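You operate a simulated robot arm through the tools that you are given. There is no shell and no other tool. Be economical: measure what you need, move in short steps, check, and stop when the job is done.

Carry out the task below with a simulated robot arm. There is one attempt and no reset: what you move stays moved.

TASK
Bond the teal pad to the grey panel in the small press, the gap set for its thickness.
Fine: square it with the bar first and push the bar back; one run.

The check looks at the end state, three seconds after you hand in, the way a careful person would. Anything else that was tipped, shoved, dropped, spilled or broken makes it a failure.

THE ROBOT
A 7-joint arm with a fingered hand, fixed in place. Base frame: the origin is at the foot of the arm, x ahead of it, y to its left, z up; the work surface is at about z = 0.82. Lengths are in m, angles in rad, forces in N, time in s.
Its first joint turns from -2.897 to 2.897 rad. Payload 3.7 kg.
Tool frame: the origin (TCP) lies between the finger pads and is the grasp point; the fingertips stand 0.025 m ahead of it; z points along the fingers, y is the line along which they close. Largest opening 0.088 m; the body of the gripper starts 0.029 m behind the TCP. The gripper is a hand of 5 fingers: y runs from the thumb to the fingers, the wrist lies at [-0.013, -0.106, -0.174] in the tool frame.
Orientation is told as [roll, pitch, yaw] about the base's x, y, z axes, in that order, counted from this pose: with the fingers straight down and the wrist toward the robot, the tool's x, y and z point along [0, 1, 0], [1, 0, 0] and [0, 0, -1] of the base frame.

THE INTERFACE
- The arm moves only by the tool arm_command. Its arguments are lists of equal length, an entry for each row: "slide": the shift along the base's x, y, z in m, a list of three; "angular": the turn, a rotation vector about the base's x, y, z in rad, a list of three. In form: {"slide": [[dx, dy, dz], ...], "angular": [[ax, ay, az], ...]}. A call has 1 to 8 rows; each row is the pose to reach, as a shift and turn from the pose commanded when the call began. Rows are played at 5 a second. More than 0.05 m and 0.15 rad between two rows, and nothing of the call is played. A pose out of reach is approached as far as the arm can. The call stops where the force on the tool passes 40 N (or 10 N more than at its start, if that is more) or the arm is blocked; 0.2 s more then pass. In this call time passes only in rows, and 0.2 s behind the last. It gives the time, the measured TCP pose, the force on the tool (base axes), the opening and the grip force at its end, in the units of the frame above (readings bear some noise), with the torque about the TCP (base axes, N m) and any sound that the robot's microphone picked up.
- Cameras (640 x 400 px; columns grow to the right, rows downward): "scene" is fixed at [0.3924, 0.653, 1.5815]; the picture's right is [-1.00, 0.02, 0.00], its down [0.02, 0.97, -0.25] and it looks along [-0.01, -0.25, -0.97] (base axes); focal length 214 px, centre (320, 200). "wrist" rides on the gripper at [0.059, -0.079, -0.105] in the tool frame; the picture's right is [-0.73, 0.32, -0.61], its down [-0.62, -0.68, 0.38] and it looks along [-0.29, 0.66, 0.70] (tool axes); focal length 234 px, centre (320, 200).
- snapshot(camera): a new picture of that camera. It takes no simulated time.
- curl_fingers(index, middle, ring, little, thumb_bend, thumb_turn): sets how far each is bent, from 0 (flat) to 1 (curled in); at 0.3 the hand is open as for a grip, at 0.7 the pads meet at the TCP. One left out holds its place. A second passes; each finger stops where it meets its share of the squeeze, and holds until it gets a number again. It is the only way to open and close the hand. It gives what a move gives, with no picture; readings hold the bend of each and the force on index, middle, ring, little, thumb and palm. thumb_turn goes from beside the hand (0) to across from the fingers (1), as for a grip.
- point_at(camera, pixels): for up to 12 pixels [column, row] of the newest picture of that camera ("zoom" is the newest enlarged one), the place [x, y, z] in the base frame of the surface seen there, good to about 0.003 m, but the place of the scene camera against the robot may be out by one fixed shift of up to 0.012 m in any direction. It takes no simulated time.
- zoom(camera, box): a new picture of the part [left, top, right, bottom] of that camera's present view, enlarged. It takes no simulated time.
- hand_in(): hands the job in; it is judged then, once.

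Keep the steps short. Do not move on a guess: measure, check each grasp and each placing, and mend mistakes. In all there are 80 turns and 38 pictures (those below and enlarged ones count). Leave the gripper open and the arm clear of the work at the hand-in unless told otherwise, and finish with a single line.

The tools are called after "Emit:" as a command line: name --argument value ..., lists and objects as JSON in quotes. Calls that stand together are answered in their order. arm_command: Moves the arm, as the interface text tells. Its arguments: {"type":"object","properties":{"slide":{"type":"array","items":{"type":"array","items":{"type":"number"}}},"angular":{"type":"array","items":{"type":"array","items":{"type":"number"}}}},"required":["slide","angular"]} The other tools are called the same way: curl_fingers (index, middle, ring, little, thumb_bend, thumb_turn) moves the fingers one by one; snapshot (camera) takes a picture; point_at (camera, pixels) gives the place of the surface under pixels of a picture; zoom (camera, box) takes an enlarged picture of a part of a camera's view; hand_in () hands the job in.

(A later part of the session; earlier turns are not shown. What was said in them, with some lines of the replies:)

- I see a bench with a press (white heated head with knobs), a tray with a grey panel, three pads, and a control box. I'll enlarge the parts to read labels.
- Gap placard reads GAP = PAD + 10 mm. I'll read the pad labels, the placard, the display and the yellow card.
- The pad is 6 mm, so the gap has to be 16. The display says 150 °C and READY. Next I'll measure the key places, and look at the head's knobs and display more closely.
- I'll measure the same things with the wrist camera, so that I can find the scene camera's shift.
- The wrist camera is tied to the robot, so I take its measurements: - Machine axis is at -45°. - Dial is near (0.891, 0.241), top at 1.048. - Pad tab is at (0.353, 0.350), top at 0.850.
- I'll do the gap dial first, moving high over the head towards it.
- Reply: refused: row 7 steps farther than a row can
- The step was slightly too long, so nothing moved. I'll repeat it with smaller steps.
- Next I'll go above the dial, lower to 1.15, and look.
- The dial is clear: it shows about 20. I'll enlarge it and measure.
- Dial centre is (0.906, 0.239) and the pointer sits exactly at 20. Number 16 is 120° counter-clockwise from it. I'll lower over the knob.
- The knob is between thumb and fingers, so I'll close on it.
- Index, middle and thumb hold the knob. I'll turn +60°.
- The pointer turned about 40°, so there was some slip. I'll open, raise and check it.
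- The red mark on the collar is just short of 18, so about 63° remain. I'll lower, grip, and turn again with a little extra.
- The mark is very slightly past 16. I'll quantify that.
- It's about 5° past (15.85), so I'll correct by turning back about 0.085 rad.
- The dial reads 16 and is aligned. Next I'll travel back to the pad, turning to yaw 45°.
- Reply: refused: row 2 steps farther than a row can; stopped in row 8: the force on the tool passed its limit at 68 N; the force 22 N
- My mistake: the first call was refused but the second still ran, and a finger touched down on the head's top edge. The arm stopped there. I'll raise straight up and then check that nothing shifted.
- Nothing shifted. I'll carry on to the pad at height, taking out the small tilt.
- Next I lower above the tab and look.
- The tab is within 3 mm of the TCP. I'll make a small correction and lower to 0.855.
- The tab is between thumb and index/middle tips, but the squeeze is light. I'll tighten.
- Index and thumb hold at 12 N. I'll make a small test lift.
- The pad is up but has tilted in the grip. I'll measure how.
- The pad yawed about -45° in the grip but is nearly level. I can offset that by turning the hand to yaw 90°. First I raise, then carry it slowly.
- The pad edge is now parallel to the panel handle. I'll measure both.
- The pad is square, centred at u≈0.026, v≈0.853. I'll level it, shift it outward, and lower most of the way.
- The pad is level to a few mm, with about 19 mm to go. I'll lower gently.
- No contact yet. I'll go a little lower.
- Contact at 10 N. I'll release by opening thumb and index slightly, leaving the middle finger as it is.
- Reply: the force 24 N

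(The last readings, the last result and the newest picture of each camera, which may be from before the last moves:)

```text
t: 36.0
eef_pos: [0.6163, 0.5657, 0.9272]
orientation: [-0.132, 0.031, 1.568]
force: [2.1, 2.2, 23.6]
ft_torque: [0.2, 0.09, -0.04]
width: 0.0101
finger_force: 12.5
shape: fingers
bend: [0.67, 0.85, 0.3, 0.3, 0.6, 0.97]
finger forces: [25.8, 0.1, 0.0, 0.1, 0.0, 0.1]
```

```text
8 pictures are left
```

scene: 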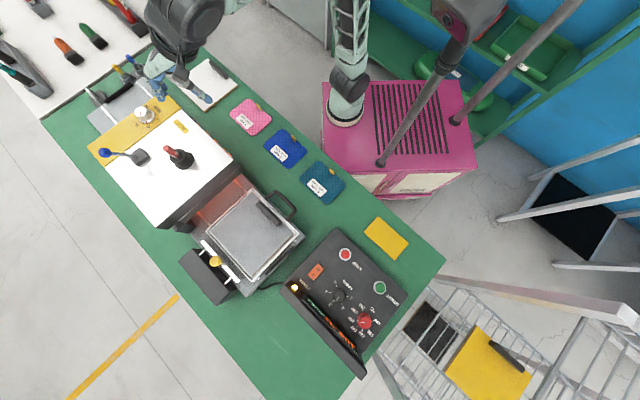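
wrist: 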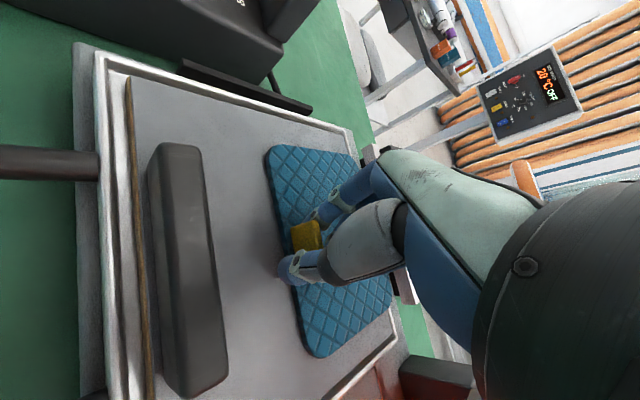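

Released. The index tip presses the pad while straightening, so I'll raise straight up.

Emit:
arm_command --slide '[[0, 0, 0.006], [0, 0, 0.02], [0, 0, 0.05], [0, 0, 0.09]]' --angular '[[0, 0, 0], [0, 0, 0], [0, 0, 0], [0.03, 0.1, 0]]'

Emit:
snapshot --camera "wrist"

```text
t: 37.0
eef_pos: [0.6171, 0.5642, 1.0182]
orientation: [-0.03, 0.005, 1.57]
force: [-0.4, 0.6, -0.2]
ft_torque: [0.01, 0.04, 0.03]
width: 0.019
finger_force: 0.1
shape: fingers
bend: [0.6, 0.85, 0.3, 0.3, 0.6, 0.97]
finger forces: [0.0, 0.0, 0.1, 0.0, 0.0, 0.1]
```

```text
7 pictures are left
```

wrist: 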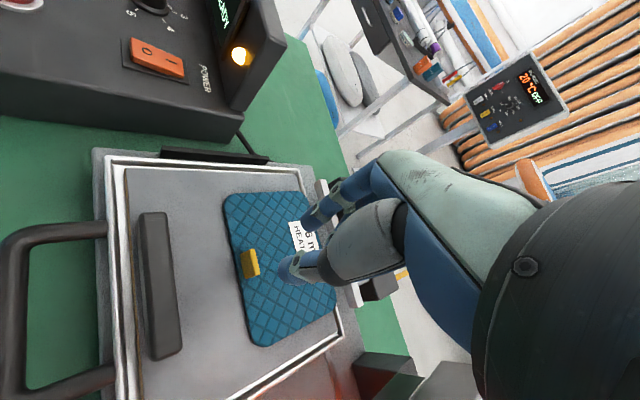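

Emit:
point_at --camera "wrist" --pixels '[[226, 205], [252, 338], [296, 197], [332, 310], [250, 262], [290, 177], [345, 305], [180, 360], [172, 220], [322, 187], [356, 298], [325, 183]]'

```text
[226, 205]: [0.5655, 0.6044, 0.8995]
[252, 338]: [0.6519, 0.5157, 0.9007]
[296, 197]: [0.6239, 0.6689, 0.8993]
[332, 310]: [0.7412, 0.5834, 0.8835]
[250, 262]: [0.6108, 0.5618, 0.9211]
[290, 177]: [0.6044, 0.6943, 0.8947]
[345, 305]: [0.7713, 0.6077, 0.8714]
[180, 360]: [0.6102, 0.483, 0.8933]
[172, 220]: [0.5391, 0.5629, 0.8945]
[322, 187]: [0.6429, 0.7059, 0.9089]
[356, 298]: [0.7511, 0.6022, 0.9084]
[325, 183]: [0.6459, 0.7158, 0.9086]
```

The pad lies flat, square and within the panel. Next is the squaring bar: I'll open the hand, turn to 45° and go above the yellow knob at (0.696, 0.656).

Emit:
curl_fingers --index 0.3 --middle 0.3 --thumb_bend 0.3

Emit:
arm_command --slide '[[0.012, 0.015, 0.01], [0.024, 0.03, 0.02], [0.036, 0.045, 0.02], [0.05, 0.06, 0.02], [0.064, 0.075, 0.02], [0.079, 0.092, 0.02]]' --angular '[[0, 0.03, -0.13], [0, 0.03, -0.26], [0, 0.03, -0.39], [0, 0.03, -0.52], [0, 0.03, -0.65], [0, 0.03, -0.785]]'

Emit:
snapshot --camera "wrist"

```text
t: 38.0
eef_pos: [0.6171, 0.562, 1.0189]
orientation: [-0.032, 0.003, 1.572]
force: [0.6, 0.3, -0.1]
ft_torque: [0.03, 0.0, -0.02]
width: 0.0846
finger_force: 0.0
shape: fingers
bend: [0.3, 0.3, 0.3, 0.3, 0.3, 0.97]
finger forces: [0.1, 0.0, 0.0, 0.1, 0.1, 0.0]
```

```text
t: 39.4
eef_pos: [0.6952, 0.6583, 1.0367]
orientation: [-0.004, 0.013, 0.782]
force: [0.2, 0.5, 0.0]
ft_torque: [0.01, 0.0, 0.0]
width: 0.0844
finger_force: 0.1
shape: fingers
bend: [0.3, 0.3, 0.3, 0.3, 0.3, 0.97]
finger forces: [0.0, 0.1, 0.1, 0.0, 0.0, 0.1]
```

```text
6 pictures are left
```

wrist: 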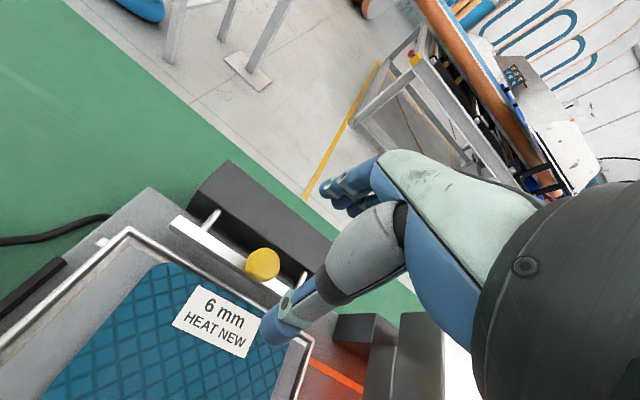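

Emit:
point_at --camera "wrist" --pixels '[[263, 262], [263, 252], [275, 262], [252, 265], [175, 222], [230, 260], [210, 195], [215, 250], [192, 200], [255, 285], [160, 268], [290, 300]]'

```text
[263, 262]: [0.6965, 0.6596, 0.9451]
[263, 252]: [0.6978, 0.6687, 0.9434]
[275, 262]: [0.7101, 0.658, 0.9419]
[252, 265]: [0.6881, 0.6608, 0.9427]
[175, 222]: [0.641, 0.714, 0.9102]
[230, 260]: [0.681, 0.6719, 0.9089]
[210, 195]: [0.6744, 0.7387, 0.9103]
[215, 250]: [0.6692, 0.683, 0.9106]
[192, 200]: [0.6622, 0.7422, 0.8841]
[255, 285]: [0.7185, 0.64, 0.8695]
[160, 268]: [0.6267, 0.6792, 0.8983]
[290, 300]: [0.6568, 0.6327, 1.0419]
```

Knob centre is about (0.6985, 0.660), top at 0.945. I'll lower around it.

Emit:
arm_command --slide '[[0.003, 0.002, -0.035], [0.003, 0.002, -0.065], [0.003, 0.002, -0.078], [0.003, 0.002, -0.084]]' --angular '[[0, 0, 0], [0, 0, 0], [0, 0, 0], [0, 0, 0]]'

Emit:
curl_fingers --index 0.7 --middle 0.7 --thumb_bend 0.7

```text
t: 40.4
eef_pos: [0.6973, 0.6597, 0.9532]
orientation: [-0.005, 0.016, 0.783]
force: [0.5, -0.1, -0.4]
ft_torque: [0.02, 0.0, -0.01]
width: 0.0846
finger_force: 0.1
shape: fingers
bend: [0.3, 0.3, 0.3, 0.3, 0.3, 0.97]
finger forces: [0.1, 0.0, 0.1, 0.1, 0.0, 0.0]
```

```text
t: 41.4
eef_pos: [0.6982, 0.6591, 0.9537]
orientation: [-0.005, 0.016, 0.784]
force: [0.6, 0.6, -1.7]
ft_torque: [-0.02, 0.01, 0.04]
width: 0.0198
finger_force: 7.9
shape: fingers
bend: [0.62, 0.64, 0.3, 0.3, 0.6, 0.97]
finger forces: [4.1, 4.5, 0.0, 0.0, 7.3, 0.0]
```

Knob held. I'll slide the bar toward the pad in small steps.

Emit:
arm_command --slide '[[-0.0035, -0.0035, 0], [-0.007, -0.007, 0], [-0.0105, -0.0105, 0], [-0.014, -0.014, 0], [-0.0175, -0.0175, 0], [-0.021, -0.021, 0]]' --angular '[[0, 0, 0], [0, 0, 0], [0, 0, 0], [0, 0, 0], [0, 0, 0], [0, 0, 0]]'

```text
t: 42.8
eef_pos: [0.678, 0.6384, 0.952]
orientation: [-0.007, 0.016, 0.784]
force: [-0.1, 3.1, 2.9]
ft_torque: [0.02, 0.05, 0.05]
width: 0.0188
finger_force: 7.5
shape: fingers
bend: [0.63, 0.64, 0.3, 0.3, 0.61, 0.96]
finger forces: [4.3, 3.3, 0.1, 0.1, 7.0, 0.1]
```

Emit:
arm_command --slide '[[-0.0028, -0.0028, 0], [-0.0056, -0.0056, 0], [-0.0084, -0.0084, 0], [-0.0112, -0.0112, 0]]' --angular '[[0, 0, 0], [0, 0, 0], [0, 0, 0], [0, 0, 0]]'

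Emit:
zoom --camera "scene" --box '[170, 170, 330, 310]'

```text
t: 43.8
eef_pos: [0.6668, 0.6272, 0.9512]
orientation: [-0.005, 0.015, 0.783]
force: [-0.5, 6.9, 1.0]
ft_torque: [0.15, 0.05, 0.08]
width: 0.019
finger_force: 7.9
shape: fingers
bend: [0.62, 0.64, 0.3, 0.3, 0.62, 0.96]
finger forces: [6.4, 4.2, 0.0, 0.0, 6.2, 0.0]
```

```text
2.86 times, centred on (250, 240) of scene
```

zoom: 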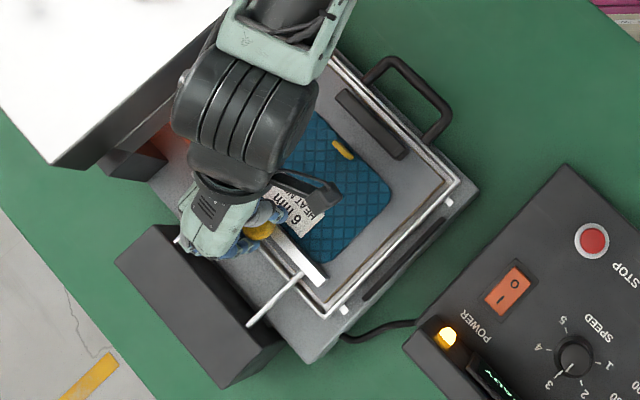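

Emit:
point_at --camera "zoom" --pixels '[[318, 113], [391, 190], [330, 262], [345, 148], [330, 283], [318, 268], [290, 238], [320, 310], [455, 185], [405, 155], [385, 165], [360, 140]]'

```text
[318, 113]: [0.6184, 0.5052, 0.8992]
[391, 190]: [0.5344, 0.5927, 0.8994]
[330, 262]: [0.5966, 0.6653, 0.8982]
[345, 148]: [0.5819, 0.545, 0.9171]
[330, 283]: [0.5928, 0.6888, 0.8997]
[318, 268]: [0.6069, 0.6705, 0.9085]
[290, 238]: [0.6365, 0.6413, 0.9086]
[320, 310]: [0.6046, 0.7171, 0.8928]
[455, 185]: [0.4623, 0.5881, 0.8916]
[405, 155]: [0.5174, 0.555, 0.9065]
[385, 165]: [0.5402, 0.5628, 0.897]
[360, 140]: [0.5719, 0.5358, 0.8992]
```

The bar is flush with the pad, and the pad's near edge has moved in parallel to the panel. One more small push ensures it is seated square.

Emit:
arm_command --slide '[[-0.002, -0.002, 0], [-0.004, -0.004, 0]]' --angular '[[0, 0, 0], [0, 0, 0]]'

```text
t: 44.4
eef_pos: [0.6635, 0.6222, 0.9511]
orientation: [-0.004, 0.015, 0.785]
force: [5.7, 12.0, 1.7]
ft_torque: [0.31, -0.13, 0.1]
width: 0.0187
finger_force: 8.8
shape: fingers
bend: [0.57, 0.62, 0.3, 0.3, 0.65, 0.96]
finger forces: [9.2, 5.8, 0.0, 0.1, 3.7, 0.0]
```

Resistance rose to 13 N, so the bar is at its end stop. I'll push the bar back all the way.

Emit:
arm_command --slide '[[0.006, 0.006, 0], [0.012, 0.012, 0], [0.018, 0.018, 0], [0.024, 0.024, 0], [0.03, 0.03, 0], [0.034, 0.034, 0], [0.036, 0.036, 0], [0.038, 0.038, 0]]' --angular '[[0, 0, 0], [0, 0, 0], [0, 0, 0], [0, 0, 0], [0, 0, 0], [0, 0, 0], [0, 0, 0], [0, 0, 0]]'

```text
t: 46.2
eef_pos: [0.7003, 0.6588, 0.9515]
orientation: [-0.005, 0.013, 0.784]
force: [-1.6, 0.6, -2.2]
ft_torque: [-0.01, 0.09, -0.03]
width: 0.0184
finger_force: 8.4
shape: fingers
bend: [0.62, 0.66, 0.3, 0.3, 0.62, 0.96]
finger forces: [5.0, 5.3, 0.0, 0.0, 7.1, 0.0]
```

A little further, until it meets its back stop.

Emit:
arm_command --slide '[[0.002, 0.002, 0], [0.004, 0.004, 0]]' --angular '[[0, 0, 0], [0, 0, 0]]'

```text
t: 46.8
eef_pos: [0.7035, 0.6639, 0.9505]
orientation: [-0.005, 0.019, 0.787]
force: [-7.1, -3.2, -3.0]
ft_torque: [-0.08, 0.27, 0.03]
width: 0.0186
finger_force: 9.0
shape: fingers
bend: [0.65, 0.68, 0.3, 0.3, 0.6, 0.96]
finger forces: [3.7, 4.2, 0.0, 0.0, 9.7, 0.0]
```

The back stop is reached. I'll release.

Emit:
curl_fingers --index 0.3 --middle 0.3 --thumb_bend 0.3

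Emit:
arm_command --slide '[[0, 0, 0.03], [0, 0, 0.07], [0, 0, 0.11], [-0.02, -0.02, 0.14]]' --angular '[[0, 0, 0], [0, 0, 0], [0, 0, 0], [0, 0, 0]]'

Emit:
snapshot --camera "wrist"

```text
t: 47.8
eef_pos: [0.7041, 0.663, 0.9513]
orientation: [-0.005, 0.017, 0.782]
force: [-0.3, -0.1, -0.5]
ft_torque: [-0.01, 0.03, 0.03]
width: 0.0841
finger_force: 0.1
shape: fingers
bend: [0.3, 0.3, 0.3, 0.3, 0.3, 0.97]
finger forces: [0.0, 0.0, 0.1, 0.1, 0.0, 0.0]
```

```text
t: 48.8
eef_pos: [0.6844, 0.6457, 1.0901]
orientation: [-0.007, 0.016, 0.785]
force: [0.3, 0.2, 0.5]
ft_torque: [0.01, -0.01, -0.01]
width: 0.0846
finger_force: 0.0
shape: fingers
bend: [0.3, 0.3, 0.3, 0.3, 0.3, 0.97]
finger forces: [0.1, 0.0, 0.1, 0.0, 0.0, 0.1]
```

```text
4 pictures are left
```

wrist: 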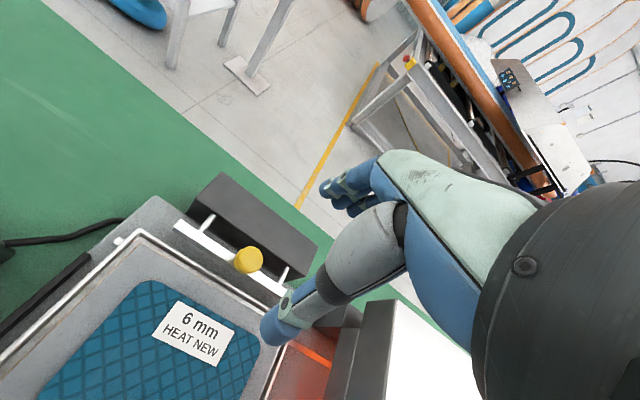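

The pad sits square on the panel and the bar is back. Next is the green START button at about (0.222, 0.745, 0.899). I'll make a pinch with thumb and index, the other fingers curled, and travel there.

Emit:
curl_fingers --index 0.7 --middle 1.0 --ring 1.0 --little 1.0 --thumb_bend 0.7

Emit:
arm_command --slide '[[-0.03, 0.005, 0.03], [-0.075, 0.01, 0.04], [-0.12, 0.02, 0.04], [-0.165, 0.03, 0.04], [-0.21, 0.04, 0.04], [-0.255, 0.05, 0.04], [-0.3, 0.06, 0.04], [-0.345, 0.07, 0.04]]' --angular '[[0, 0, 0.06], [0, 0, 0.12], [0, 0, 0.18], [0, 0, 0.24], [0, 0, 0.3], [0, 0, 0.36], [0, 0, 0.43], [0, 0, 0.495]]'

```text
t: 49.8
eef_pos: [0.6845, 0.6463, 1.0903]
orientation: [-0.006, 0.016, 0.784]
force: [0.1, 0.3, -0.1]
ft_torque: [-0.02, 0.0, 0.02]
width: 0.0
finger_force: 0.0
shape: fingers
bend: [0.7, 1.0, 1.0, 1.0, 0.7, 0.97]
finger forces: [0.0, 0.1, 0.1, 0.1, 0.0, 0.1]
```

```text
t: 51.6
eef_pos: [0.3399, 0.7176, 1.128]
orientation: [-0.003, 0.016, 1.277]
force: [-0.6, -0.1, -0.2]
ft_torque: [-0.01, 0.05, -0.02]
width: 0.0003
finger_force: 0.0
shape: fingers
bend: [0.7, 1.0, 1.0, 1.0, 0.7, 0.97]
finger forces: [0.0, 0.1, 0.1, 0.0, 0.1, 0.1]
```

Emit:
arm_command --slide '[[-0.04, 0.008, 0], [-0.08, 0.016, 0], [-0.118, 0.027, -0.02], [-0.118, 0.027, -0.06], [-0.118, 0.027, -0.1], [-0.118, 0.027, -0.135]]' --angular '[[0, 0, 0], [0, 0, 0], [0, 0, 0], [0, 0, 0], [0, 0, 0], [0, 0, 0]]'

Emit:
snapshot --camera "wrist"

```text
t: 53.0
eef_pos: [0.2218, 0.7412, 0.9973]
orientation: [-0.004, 0.016, 1.279]
force: [-0.2, -0.6, 0.8]
ft_torque: [-0.02, 0.02, 0.0]
width: 0.0
finger_force: 0.1
shape: fingers
bend: [0.7, 1.0, 1.0, 1.0, 0.7, 0.97]
finger forces: [0.0, 0.1, 0.0, 0.0, 0.0, 0.0]
```

```text
3 pictures are left
```

wrist: 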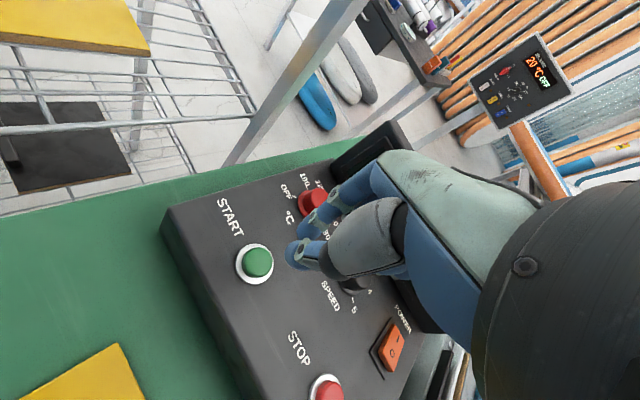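

Emit:
point_at --camera "wrist" --pixels '[[257, 262], [252, 258], [263, 265], [257, 272], [245, 280], [300, 255], [293, 258], [312, 200], [320, 190]]'

```text
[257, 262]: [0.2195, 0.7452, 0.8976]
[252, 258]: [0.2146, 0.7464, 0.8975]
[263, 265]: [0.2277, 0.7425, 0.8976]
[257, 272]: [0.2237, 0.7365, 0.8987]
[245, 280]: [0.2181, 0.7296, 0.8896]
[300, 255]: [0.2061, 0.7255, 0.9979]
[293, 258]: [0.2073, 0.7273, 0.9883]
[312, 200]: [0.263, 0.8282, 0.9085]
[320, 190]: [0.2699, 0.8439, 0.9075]
```

The button centre is at (0.2195, 0.7455), top 0.898. I'll correct by a few mm and lower near it.

Emit:
arm_command --slide '[[0.005, 0.005, -0.03], [0.005, 0.005, -0.055], [0.005, 0.005, -0.063]]' --angular '[[0, 0, 0], [0, 0, 0], [0, 0, 0]]'

```text
t: 53.8
eef_pos: [0.2267, 0.746, 0.9318]
orientation: [-0.003, 0.015, 1.28]
force: [0.2, -0.3, 0.0]
ft_torque: [0.01, -0.03, -0.02]
width: 0.0
finger_force: 0.0
shape: fingers
bend: [0.7, 1.0, 1.0, 1.0, 0.7, 0.97]
finger forces: [0.0, 0.1, 0.1, 0.0, 0.1, 0.1]
```

Emit:
arm_command --slide '[[0, 0, -0.003], [0, 0, -0.006], [0, 0, -0.009]]' --angular '[[0, 0, 0], [0, 0, 0], [0, 0, 0]]'

```text
t: 54.6
eef_pos: [0.2264, 0.7464, 0.9233]
orientation: [-0.006, 0.016, 1.279]
force: [-0.6, -0.1, -0.5]
ft_torque: [-0.05, 0.03, -0.01]
width: 0.0002
finger_force: 0.0
shape: fingers
bend: [0.7, 1.0, 1.0, 1.0, 0.7, 0.97]
finger forces: [0.0, 0.0, 0.1, 0.0, 0.0, 0.0]
```

Emit:
arm_command --slide '[[0, 0, -0.003], [0, 0, -0.006]]' --angular '[[0, 0, 0], [0, 0, 0]]'

```text
t: 55.2
eef_pos: [0.2246, 0.7458, 0.9176]
orientation: [-0.005, 0.013, 1.28]
force: [1.4, 1.9, 5.1]
ft_torque: [0.04, 0.01, -0.07]
width: 0.0001
finger_force: 2.5
shape: fingers
bend: [0.7, 1.0, 1.0, 1.0, 0.7, 0.98]
finger forces: [4.1, 0.1, 0.0, 0.1, 0.5, 0.0]
heard: click
```

Click: START is pressed. I'll raise straight off.

Emit:
arm_command --slide '[[0, 0, 0.03], [0, 0, 0.075], [0, 0, 0.12], [0, 0, 0.16], [0, -0.04, 0.19], [0, -0.085, 0.2], [0, -0.13, 0.2], [0, -0.17, 0.2]]' --angular '[[0, 0, 0], [0, 0, 0], [0, 0, 0], [0, 0, 0], [0, 0, 0], [0, 0, 0], [0, 0, 0], [0, 0, 0]]'

Emit:
curl_fingers --index 0.3 --middle 0.3 --ring 0.3 --little 0.3 --thumb_bend 0.3

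Emit:
snapshot --camera "scene"

```text
t: 57.0
eef_pos: [0.2272, 0.5739, 1.117]
orientation: [-0.005, 0.018, 1.276]
force: [0.6, 0.5, -1.1]
ft_torque: [-0.03, 0.0, -0.01]
width: 0.0
finger_force: 0.1
shape: fingers
bend: [0.7, 1.0, 1.0, 1.0, 0.7, 0.98]
finger forces: [0.0, 0.1, 0.1, 0.0, 0.0, 0.0]
```

```text
t: 58.0
eef_pos: [0.2263, 0.575, 1.1179]
orientation: [-0.002, 0.016, 1.277]
force: [0.0, 0.1, -0.5]
ft_torque: [0.0, -0.01, -0.02]
width: 0.0846
finger_force: 0.0
shape: fingers
bend: [0.3, 0.3, 0.3, 0.3, 0.3, 0.98]
finger forces: [0.0, 0.0, 0.0, 0.0, 0.0, 0.1]
```

```text
2 pictures are left
```

scene: 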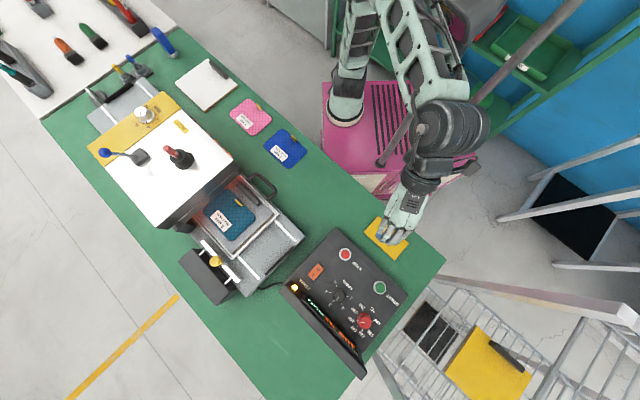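

The tray is travelling into the head. I'll wait with the arm still.

Emit:
arm_command --slide '[[0, 0, 0], [0, 0, 0], [0, 0, 0], [0, 0, 0], [0, 0, 0], [0, 0, 0], [0, 0, 0], [0, 0, 0]]' --angular '[[0, 0, 0], [0, 0, 0], [0, 0, 0], [0, 0, 0], [0, 0, 0], [0, 0, 0], [0, 0, 0], [0, 0, 0]]'

Emit:
arm_command --slide '[[0, 0, 0], [0, 0, 0], [0, 0, 0], [0, 0, 0], [0, 0, 0], [0, 0, 0], [0, 0, 0], [0, 0, 0]]' --angular '[[0, 0, 0], [0, 0, 0], [0, 0, 0], [0, 0, 0], [0, 0, 0], [0, 0, 0], [0, 0, 0], [0, 0, 0]]'

Emit:
arm_command --slide '[[0, 0, 0], [0, 0, 0], [0, 0, 0], [0, 0, 0], [0, 0, 0], [0, 0, 0], [0, 0, 0], [0, 0, 0]]' --angular '[[0, 0, 0], [0, 0, 0], [0, 0, 0], [0, 0, 0], [0, 0, 0], [0, 0, 0], [0, 0, 0], [0, 0, 0]]'

Emit:
arm_command --slide '[[0, 0, 0], [0, 0, 0], [0, 0, 0], [0, 0, 0], [0, 0, 0], [0, 0, 0], [0, 0, 0], [0, 0, 0]]' --angular '[[0, 0, 0], [0, 0, 0], [0, 0, 0], [0, 0, 0], [0, 0, 0], [0, 0, 0], [0, 0, 0], [0, 0, 0]]'

Emit:
arm_command --slide '[[0, 0, 0], [0, 0, 0], [0, 0, 0], [0, 0, 0], [0, 0, 0], [0, 0, 0], [0, 0, 0], [0, 0, 0]]' --angular '[[0, 0, 0], [0, 0, 0], [0, 0, 0], [0, 0, 0], [0, 0, 0], [0, 0, 0], [0, 0, 0], [0, 0, 0]]'

Emit:
arm_command --slide '[[0, 0, 0], [0, 0, 0], [0, 0, 0], [0, 0, 0], [0, 0, 0], [0, 0, 0], [0, 0, 0], [0, 0, 0]]' --angular '[[0, 0, 0], [0, 0, 0], [0, 0, 0], [0, 0, 0], [0, 0, 0], [0, 0, 0], [0, 0, 0], [0, 0, 0]]'

Emit:
arm_command --slide '[[0, 0, 0], [0, 0, 0], [0, 0, 0], [0, 0, 0], [0, 0, 0], [0, 0, 0], [0, 0, 0], [0, 0, 0]]' --angular '[[0, 0, 0], [0, 0, 0], [0, 0, 0], [0, 0, 0], [0, 0, 0], [0, 0, 0], [0, 0, 0], [0, 0, 0]]'

Emit:
arm_command --slide '[[0, 0, 0], [0, 0, 0], [0, 0, 0], [0, 0, 0], [0, 0, 0], [0, 0, 0], [0, 0, 0], [0, 0, 0]]' --angular '[[0, 0, 0], [0, 0, 0], [0, 0, 0], [0, 0, 0], [0, 0, 0], [0, 0, 0], [0, 0, 0], [0, 0, 0]]'

```text
t: 59.8
eef_pos: [0.2261, 0.5748, 1.1186]
orientation: [-0.006, 0.016, 1.278]
force: [0.2, -0.3, -0.7]
ft_torque: [0.03, 0.03, 0.01]
width: 0.0842
finger_force: 0.1
shape: fingers
bend: [0.3, 0.3, 0.3, 0.3, 0.3, 0.98]
finger forces: [0.0, 0.0, 0.0, 0.0, 0.1, 0.0]
```

```text
t: 61.6
eef_pos: [0.2248, 0.575, 1.1187]
orientation: [-0.004, 0.016, 1.28]
force: [0.1, -0.5, -0.4]
ft_torque: [0.01, -0.01, 0.01]
width: 0.0845
finger_force: 0.1
shape: fingers
bend: [0.3, 0.3, 0.3, 0.3, 0.3, 0.98]
finger forces: [0.0, 0.0, 0.0, 0.1, 0.0, 0.0]
```

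```text
t: 63.4
eef_pos: [0.2257, 0.5748, 1.1191]
orientation: [-0.005, 0.015, 1.279]
force: [-0.2, -0.4, -0.1]
ft_torque: [0.0, 0.02, -0.04]
width: 0.0845
finger_force: 0.0
shape: fingers
bend: [0.3, 0.3, 0.3, 0.3, 0.3, 0.98]
finger forces: [0.0, 0.0, 0.1, 0.0, 0.0, 0.0]
```

```text
t: 65.2
eef_pos: [0.2266, 0.5751, 1.1187]
orientation: [-0.005, 0.016, 1.279]
force: [-0.9, 0.4, -0.3]
ft_torque: [0.03, -0.01, -0.01]
width: 0.0846
finger_force: 0.1
shape: fingers
bend: [0.3, 0.3, 0.3, 0.3, 0.3, 0.98]
finger forces: [0.0, 0.0, 0.0, 0.0, 0.1, 0.0]
```

```text
t: 67.0
eef_pos: [0.2247, 0.5745, 1.1192]
orientation: [-0.004, 0.017, 1.279]
force: [0.1, -0.9, 0.2]
ft_torque: [0.0, 0.0, 0.0]
width: 0.0844
finger_force: 0.1
shape: fingers
bend: [0.3, 0.3, 0.3, 0.3, 0.3, 0.98]
finger forces: [0.0, 0.0, 0.0, 0.1, 0.1, 0.1]
```

```text
t: 68.8
eef_pos: [0.2252, 0.5757, 1.1183]
orientation: [-0.004, 0.016, 1.281]
force: [0.2, -0.9, -0.6]
ft_torque: [0.03, -0.02, 0.02]
width: 0.0843
finger_force: 0.0
shape: fingers
bend: [0.3, 0.3, 0.3, 0.3, 0.3, 0.98]
finger forces: [0.0, 0.0, 0.0, 0.1, 0.1, 0.1]
```

```text
t: 70.6
eef_pos: [0.2257, 0.575, 1.1182]
orientation: [-0.006, 0.015, 1.279]
force: [0.1, 0.6, -0.3]
ft_torque: [0.01, 0.0, 0.01]
width: 0.0845
finger_force: 0.0
shape: fingers
bend: [0.3, 0.3, 0.3, 0.3, 0.3, 0.98]
finger forces: [0.0, 0.0, 0.1, 0.1, 0.0, 0.1]
```

```text
t: 72.4
eef_pos: [0.225, 0.5756, 1.1201]
orientation: [-0.006, 0.015, 1.278]
force: [-0.3, 0.5, 0.8]
ft_torque: [0.01, 0.01, -0.04]
width: 0.0842
finger_force: 0.1
shape: fingers
bend: [0.3, 0.3, 0.3, 0.3, 0.3, 0.98]
finger forces: [0.0, 0.0, 0.1, 0.1, 0.1, 0.0]
```

Emit:
snapshot --camera "scene"

```text
1 pictures are left
```

scene: 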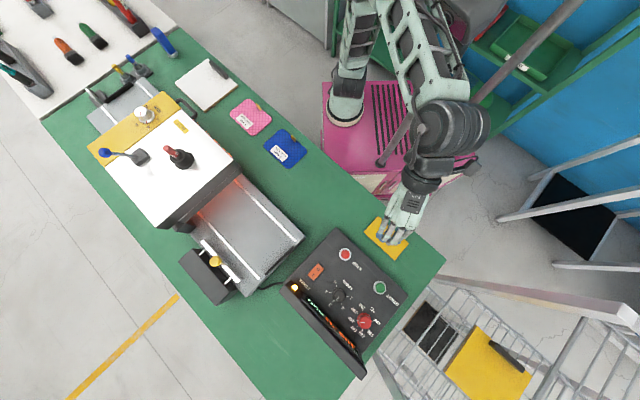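

The tray is still passing under the head towards the exit. I'll wait more.

Emit:
arm_command --slide '[[0, 0, 0], [0, 0, 0], [0, 0, 0], [0, 0, 0], [0, 0, 0], [0, 0, 0], [0, 0, 0], [0, 0, 0]]' --angular '[[0, 0, 0], [0, 0, 0], [0, 0, 0], [0, 0, 0], [0, 0, 0], [0, 0, 0], [0, 0, 0], [0, 0, 0]]'

Emit:
arm_command --slide '[[0, 0, 0], [0, 0, 0], [0, 0, 0], [0, 0, 0], [0, 0, 0], [0, 0, 0], [0, 0, 0], [0, 0, 0]]' --angular '[[0, 0, 0], [0, 0, 0], [0, 0, 0], [0, 0, 0], [0, 0, 0], [0, 0, 0], [0, 0, 0], [0, 0, 0]]'

Emit:
arm_command --slide '[[0, 0, 0], [0, 0, 0], [0, 0, 0], [0, 0, 0], [0, 0, 0], [0, 0, 0], [0, 0, 0], [0, 0, 0]]' --angular '[[0, 0, 0], [0, 0, 0], [0, 0, 0], [0, 0, 0], [0, 0, 0], [0, 0, 0], [0, 0, 0], [0, 0, 0]]'

Emit:
arm_command --slide '[[0, 0, 0], [0, 0, 0], [0, 0, 0], [0, 0, 0], [0, 0, 0], [0, 0, 0], [0, 0, 0], [0, 0, 0]]' --angular '[[0, 0, 0], [0, 0, 0], [0, 0, 0], [0, 0, 0], [0, 0, 0], [0, 0, 0], [0, 0, 0], [0, 0, 0]]'

Emit:
arm_command --slide '[[0, 0, 0], [0, 0, 0], [0, 0, 0], [0, 0, 0], [0, 0, 0], [0, 0, 0], [0, 0, 0], [0, 0, 0]]' --angular '[[0, 0, 0], [0, 0, 0], [0, 0, 0], [0, 0, 0], [0, 0, 0], [0, 0, 0], [0, 0, 0], [0, 0, 0]]'

Emit:
arm_command --slide '[[0, 0, 0], [0, 0, 0], [0, 0, 0], [0, 0, 0], [0, 0, 0], [0, 0, 0], [0, 0, 0], [0, 0, 0]]' --angular '[[0, 0, 0], [0, 0, 0], [0, 0, 0], [0, 0, 0], [0, 0, 0], [0, 0, 0], [0, 0, 0], [0, 0, 0]]'

Emit:
arm_command --slide '[[0, 0, 0], [0, 0, 0], [0, 0, 0], [0, 0, 0], [0, 0, 0], [0, 0, 0], [0, 0, 0], [0, 0, 0]]' --angular '[[0, 0, 0], [0, 0, 0], [0, 0, 0], [0, 0, 0], [0, 0, 0], [0, 0, 0], [0, 0, 0], [0, 0, 0]]'

Emit:
arm_command --slide '[[0, 0, 0], [0, 0, 0], [0, 0, 0], [0, 0, 0], [0, 0, 0], [0, 0, 0], [0, 0, 0], [0, 0, 0]]' --angular '[[0, 0, 0], [0, 0, 0], [0, 0, 0], [0, 0, 0], [0, 0, 0], [0, 0, 0], [0, 0, 0], [0, 0, 0]]'

```text
t: 74.2
eef_pos: [0.224, 0.5748, 1.1193]
orientation: [-0.004, 0.015, 1.28]
force: [-0.1, -0.5, -0.9]
ft_torque: [0.0, 0.01, 0.03]
width: 0.0845
finger_force: 0.0
shape: fingers
bend: [0.3, 0.3, 0.3, 0.3, 0.3, 0.98]
finger forces: [0.0, 0.1, 0.0, 0.0, 0.1, 0.0]
```

```text
t: 76.0
eef_pos: [0.2254, 0.5754, 1.1186]
orientation: [-0.006, 0.015, 1.279]
force: [-0.4, 0.0, -0.3]
ft_torque: [0.01, 0.0, 0.0]
width: 0.0843
finger_force: 0.0
shape: fingers
bend: [0.3, 0.3, 0.3, 0.3, 0.3, 0.98]
finger forces: [0.0, 0.0, 0.0, 0.1, 0.0, 0.1]
```

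```text
t: 77.8
eef_pos: [0.224, 0.575, 1.12]
orientation: [-0.006, 0.016, 1.279]
force: [-0.6, 0.2, -0.5]
ft_torque: [-0.04, -0.01, 0.0]
width: 0.0845
finger_force: 0.0
shape: fingers
bend: [0.3, 0.3, 0.3, 0.3, 0.3, 0.98]
finger forces: [0.0, 0.0, 0.0, 0.0, 0.1, 0.0]
```

```text
t: 79.6
eef_pos: [0.2249, 0.575, 1.1177]
orientation: [-0.005, 0.016, 1.28]
force: [0.0, 0.4, 0.3]
ft_torque: [-0.01, 0.01, -0.03]
width: 0.0841
finger_force: 0.0
shape: fingers
bend: [0.3, 0.3, 0.3, 0.3, 0.3, 0.98]
finger forces: [0.1, 0.0, 0.0, 0.0, 0.0, 0.1]
```

```text
t: 81.4
eef_pos: [0.2262, 0.5745, 1.1191]
orientation: [-0.006, 0.016, 1.28]
force: [0.7, 0.3, -1.0]
ft_torque: [-0.03, 0.0, 0.0]
width: 0.0844
finger_force: 0.0
shape: fingers
bend: [0.3, 0.3, 0.3, 0.3, 0.3, 0.98]
finger forces: [0.0, 0.0, 0.0, 0.0, 0.0, 0.0]
```

```text
t: 83.2
eef_pos: [0.2263, 0.5732, 1.1188]
orientation: [-0.005, 0.015, 1.28]
force: [0.5, 0.4, -0.1]
ft_torque: [-0.01, 0.02, 0.01]
width: 0.0844
finger_force: 0.0
shape: fingers
bend: [0.3, 0.3, 0.3, 0.3, 0.3, 0.98]
finger forces: [0.1, 0.0, 0.0, 0.0, 0.1, 0.1]
```

```text
t: 85.0
eef_pos: [0.2261, 0.5745, 1.1189]
orientation: [-0.005, 0.016, 1.279]
force: [0.7, -0.1, 0.8]
ft_torque: [0.04, -0.01, -0.01]
width: 0.0843
finger_force: 0.0
shape: fingers
bend: [0.3, 0.3, 0.3, 0.3, 0.3, 0.98]
finger forces: [0.0, 0.0, 0.0, 0.0, 0.0, 0.0]
```

```text
t: 86.8
eef_pos: [0.2262, 0.5746, 1.1183]
orientation: [-0.005, 0.015, 1.279]
force: [0.5, 0.4, 0.8]
ft_torque: [-0.05, -0.02, -0.01]
width: 0.0844
finger_force: 0.0
shape: fingers
bend: [0.3, 0.3, 0.3, 0.3, 0.3, 0.98]
finger forces: [0.0, 0.1, 0.1, 0.0, 0.0, 0.0]
```

Emit:
arm_command --slide '[[0, 0, 0], [0, 0, 0], [0, 0, 0], [0, 0, 0], [0, 0, 0], [0, 0, 0], [0, 0, 0], [0, 0, 0]]' --angular '[[0, 0, 0], [0, 0, 0], [0, 0, 0], [0, 0, 0], [0, 0, 0], [0, 0, 0], [0, 0, 0], [0, 0, 0]]'

Emit:
arm_command --slide '[[0, 0, 0], [0, 0, 0], [0, 0, 0], [0, 0, 0], [0, 0, 0], [0, 0, 0], [0, 0, 0], [0, 0, 0]]' --angular '[[0, 0, 0], [0, 0, 0], [0, 0, 0], [0, 0, 0], [0, 0, 0], [0, 0, 0], [0, 0, 0], [0, 0, 0]]'

Emit:
arm_command --slide '[[0, 0, 0], [0, 0, 0], [0, 0, 0], [0, 0, 0], [0, 0, 0], [0, 0, 0], [0, 0, 0], [0, 0, 0]]' --angular '[[0, 0, 0], [0, 0, 0], [0, 0, 0], [0, 0, 0], [0, 0, 0], [0, 0, 0], [0, 0, 0], [0, 0, 0]]'

Emit:
arm_command --slide '[[0, 0, 0], [0, 0, 0], [0, 0, 0], [0, 0, 0], [0, 0, 0], [0, 0, 0], [0, 0, 0], [0, 0, 0]]' --angular '[[0, 0, 0], [0, 0, 0], [0, 0, 0], [0, 0, 0], [0, 0, 0], [0, 0, 0], [0, 0, 0], [0, 0, 0]]'

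Emit:
arm_command --slide '[[0, 0, 0], [0, 0, 0], [0, 0, 0], [0, 0, 0], [0, 0, 0], [0, 0, 0], [0, 0, 0], [0, 0, 0]]' --angular '[[0, 0, 0], [0, 0, 0], [0, 0, 0], [0, 0, 0], [0, 0, 0], [0, 0, 0], [0, 0, 0], [0, 0, 0]]'

Emit:
arm_command --slide '[[0, 0, 0], [0, 0, 0], [0, 0, 0], [0, 0, 0], [0, 0, 0], [0, 0, 0], [0, 0, 0], [0, 0, 0]]' --angular '[[0, 0, 0], [0, 0, 0], [0, 0, 0], [0, 0, 0], [0, 0, 0], [0, 0, 0], [0, 0, 0], [0, 0, 0]]'

Emit:
arm_command --slide '[[0, 0, 0], [0, 0, 0], [0, 0, 0], [0, 0, 0], [0, 0, 0], [0, 0, 0], [0, 0, 0], [0, 0, 0]]' --angular '[[0, 0, 0], [0, 0, 0], [0, 0, 0], [0, 0, 0], [0, 0, 0], [0, 0, 0], [0, 0, 0], [0, 0, 0]]'

Emit:
arm_command --slide '[[0, 0, 0], [0, 0, 0], [0, 0, 0], [0, 0, 0], [0, 0, 0], [0, 0, 0], [0, 0, 0], [0, 0, 0]]' --angular '[[0, 0, 0], [0, 0, 0], [0, 0, 0], [0, 0, 0], [0, 0, 0], [0, 0, 0], [0, 0, 0], [0, 0, 0]]'

Emit:
snapshot --camera "scene"

```text
t: 88.6
eef_pos: [0.2244, 0.5753, 1.1189]
orientation: [-0.005, 0.016, 1.278]
force: [-0.2, 0.1, 0.3]
ft_torque: [0.01, 0.01, 0.01]
width: 0.0843
finger_force: 0.1
shape: fingers
bend: [0.3, 0.3, 0.3, 0.3, 0.3, 0.98]
finger forces: [0.1, 0.0, 0.0, 0.0, 0.0, 0.0]
```

```text
t: 90.4
eef_pos: [0.2257, 0.5757, 1.1196]
orientation: [-0.007, 0.014, 1.281]
force: [0.4, 0.4, -0.2]
ft_torque: [0.02, 0.01, -0.03]
width: 0.0845
finger_force: 0.0
shape: fingers
bend: [0.3, 0.3, 0.3, 0.3, 0.3, 0.98]
finger forces: [0.1, 0.0, 0.0, 0.1, 0.0, 0.1]
```

```text
t: 92.2
eef_pos: [0.2253, 0.5737, 1.1184]
orientation: [-0.006, 0.015, 1.281]
force: [0.1, -0.7, 0.3]
ft_torque: [0.0, 0.03, 0.0]
width: 0.0845
finger_force: 0.0
shape: fingers
bend: [0.3, 0.3, 0.3, 0.3, 0.3, 0.98]
finger forces: [0.0, 0.0, 0.0, 0.0, 0.1, 0.0]
```

```text
t: 94.0
eef_pos: [0.2254, 0.5751, 1.1175]
orientation: [-0.005, 0.015, 1.279]
force: [0.4, 0.3, 0.4]
ft_torque: [0.01, -0.03, 0.04]
width: 0.0845
finger_force: 0.0
shape: fingers
bend: [0.3, 0.3, 0.3, 0.3, 0.3, 0.98]
finger forces: [0.0, 0.0, 0.1, 0.1, 0.0, 0.0]
```

```text
t: 95.8
eef_pos: [0.225, 0.5757, 1.1193]
orientation: [-0.004, 0.015, 1.28]
force: [-0.2, -1.0, 0.0]
ft_torque: [0.0, 0.03, 0.0]
width: 0.0842
finger_force: 0.1
shape: fingers
bend: [0.3, 0.3, 0.3, 0.3, 0.3, 0.98]
finger forces: [0.1, 0.0, 0.0, 0.1, 0.1, 0.0]
```

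```text
t: 97.6
eef_pos: [0.2261, 0.5751, 1.1188]
orientation: [-0.005, 0.016, 1.28]
force: [0.3, -0.4, 0.6]
ft_torque: [0.01, 0.0, -0.05]
width: 0.0844
finger_force: 0.1
shape: fingers
bend: [0.3, 0.3, 0.3, 0.3, 0.3, 0.98]
finger forces: [0.0, 0.0, 0.0, 0.1, 0.0, 0.0]
```

```text
t: 99.4
eef_pos: [0.2256, 0.5752, 1.1187]
orientation: [-0.005, 0.015, 1.279]
force: [0.0, 0.8, 0.3]
ft_torque: [0.0, 0.0, -0.05]
width: 0.0845
finger_force: 0.0
shape: fingers
bend: [0.3, 0.3, 0.3, 0.3, 0.3, 0.98]
finger forces: [0.1, 0.0, 0.0, 0.0, 0.1, 0.1]
```

```text
t: 101.2
eef_pos: [0.2257, 0.5756, 1.1185]
orientation: [-0.006, 0.016, 1.277]
force: [-0.2, 1.0, 0.1]
ft_torque: [-0.01, 0.0, -0.02]
width: 0.0847
finger_force: 0.1
shape: fingers
bend: [0.3, 0.3, 0.3, 0.3, 0.3, 0.98]
finger forces: [0.0, 0.1, 0.0, 0.1, 0.1, 0.0]
```

```text
0 pictures are left
```

scene: 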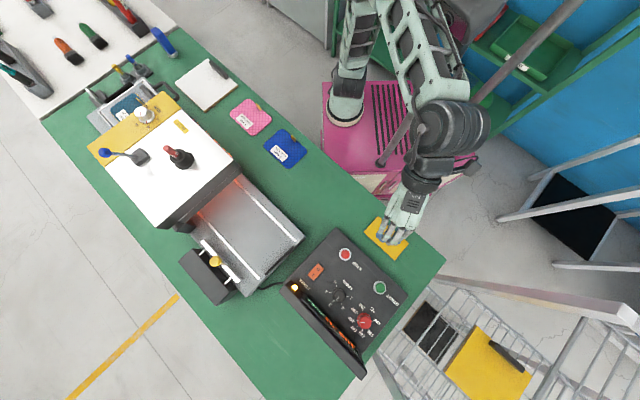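

The tray has come out on the exit side with the panel and teal pad on it, against the end stop. I'll wait a little more for it to settle.

Emit:
arm_command --slide '[[0, 0, 0.02], [0, 0, 0.04], [0, 0, 0.04], [0, 0, 0.04], [0, 0, 0.04], [0, 0, 0.04], [0, 0, 0.04], [0, 0, 0.04]]' --angular '[[0, 0, 0], [0, 0, 0], [0, 0, 0], [0, 0, 0], [0, 0, 0], [0, 0, 0], [0, 0, 0], [0, 0, 0]]'

Emit:
arm_command --slide '[[0, 0, 0], [0, 0, 0], [0, 0, 0], [0, 0, 0], [0, 0, 0], [0, 0, 0], [0, 0, 0], [0, 0, 0]]' --angular '[[0, 0, 0], [0, 0, 0], [0, 0, 0], [0, 0, 0], [0, 0, 0], [0, 0, 0], [0, 0, 0], [0, 0, 0]]'

Emit:
arm_command --slide '[[0, 0, 0], [0, 0, 0], [0, 0, 0], [0, 0, 0], [0, 0, 0], [0, 0, 0], [0, 0, 0], [0, 0, 0]]' --angular '[[0, 0, 0], [0, 0, 0], [0, 0, 0], [0, 0, 0], [0, 0, 0], [0, 0, 0], [0, 0, 0], [0, 0, 0]]'

Emit:
arm_command --slide '[[0, 0, 0], [0, 0, 0], [0, 0, 0], [0, 0, 0], [0, 0, 0], [0, 0, 0], [0, 0, 0], [0, 0, 0]]' --angular '[[0, 0, 0], [0, 0, 0], [0, 0, 0], [0, 0, 0], [0, 0, 0], [0, 0, 0], [0, 0, 0], [0, 0, 0]]'

```text
t: 103.0
eef_pos: [0.227, 0.5741, 1.1592]
orientation: [-0.004, 0.016, 1.278]
force: [-0.2, 0.1, -0.5]
ft_torque: [0.0, -0.02, -0.01]
width: 0.0843
finger_force: 0.1
shape: fingers
bend: [0.3, 0.3, 0.3, 0.3, 0.3, 0.98]
finger forces: [0.0, 0.0, 0.1, 0.0, 0.1, 0.0]
```

```text
t: 104.8
eef_pos: [0.2271, 0.5752, 1.1587]
orientation: [-0.006, 0.016, 1.277]
force: [-0.6, -0.6, 0.5]
ft_torque: [-0.01, 0.03, 0.02]
width: 0.0842
finger_force: 0.0
shape: fingers
bend: [0.3, 0.3, 0.3, 0.3, 0.3, 0.98]
finger forces: [0.0, 0.1, 0.0, 0.0, 0.0, 0.1]
```

```text
t: 106.6
eef_pos: [0.2257, 0.5756, 1.1588]
orientation: [-0.004, 0.015, 1.278]
force: [0.0, -0.3, 0.4]
ft_torque: [0.04, 0.0, -0.04]
width: 0.0844
finger_force: 0.0
shape: fingers
bend: [0.3, 0.3, 0.3, 0.3, 0.3, 0.98]
finger forces: [0.0, 0.1, 0.0, 0.0, 0.0, 0.0]
```

```text
t: 108.4
eef_pos: [0.2271, 0.5762, 1.1585]
orientation: [-0.006, 0.017, 1.275]
force: [-0.2, -0.3, -0.5]
ft_torque: [0.01, -0.02, 0.02]
width: 0.0846
finger_force: 0.1
shape: fingers
bend: [0.3, 0.3, 0.3, 0.3, 0.3, 0.98]
finger forces: [0.0, 0.1, 0.0, 0.1, 0.1, 0.0]
```

The hand is open and the arm is clear of the work, so I'm handing in.

Emit:
hand_in

```text
The job is handed in.
```

I set the gap to 16 mm for the 6 mm teal pad, squared the pad on the grey panel with the bar, pushed the bar back and ran the press once; pad and panel came out together, though I couldn't test the bond, and a finger once pressed the press head at up to 68 N with nothing visibly moved.
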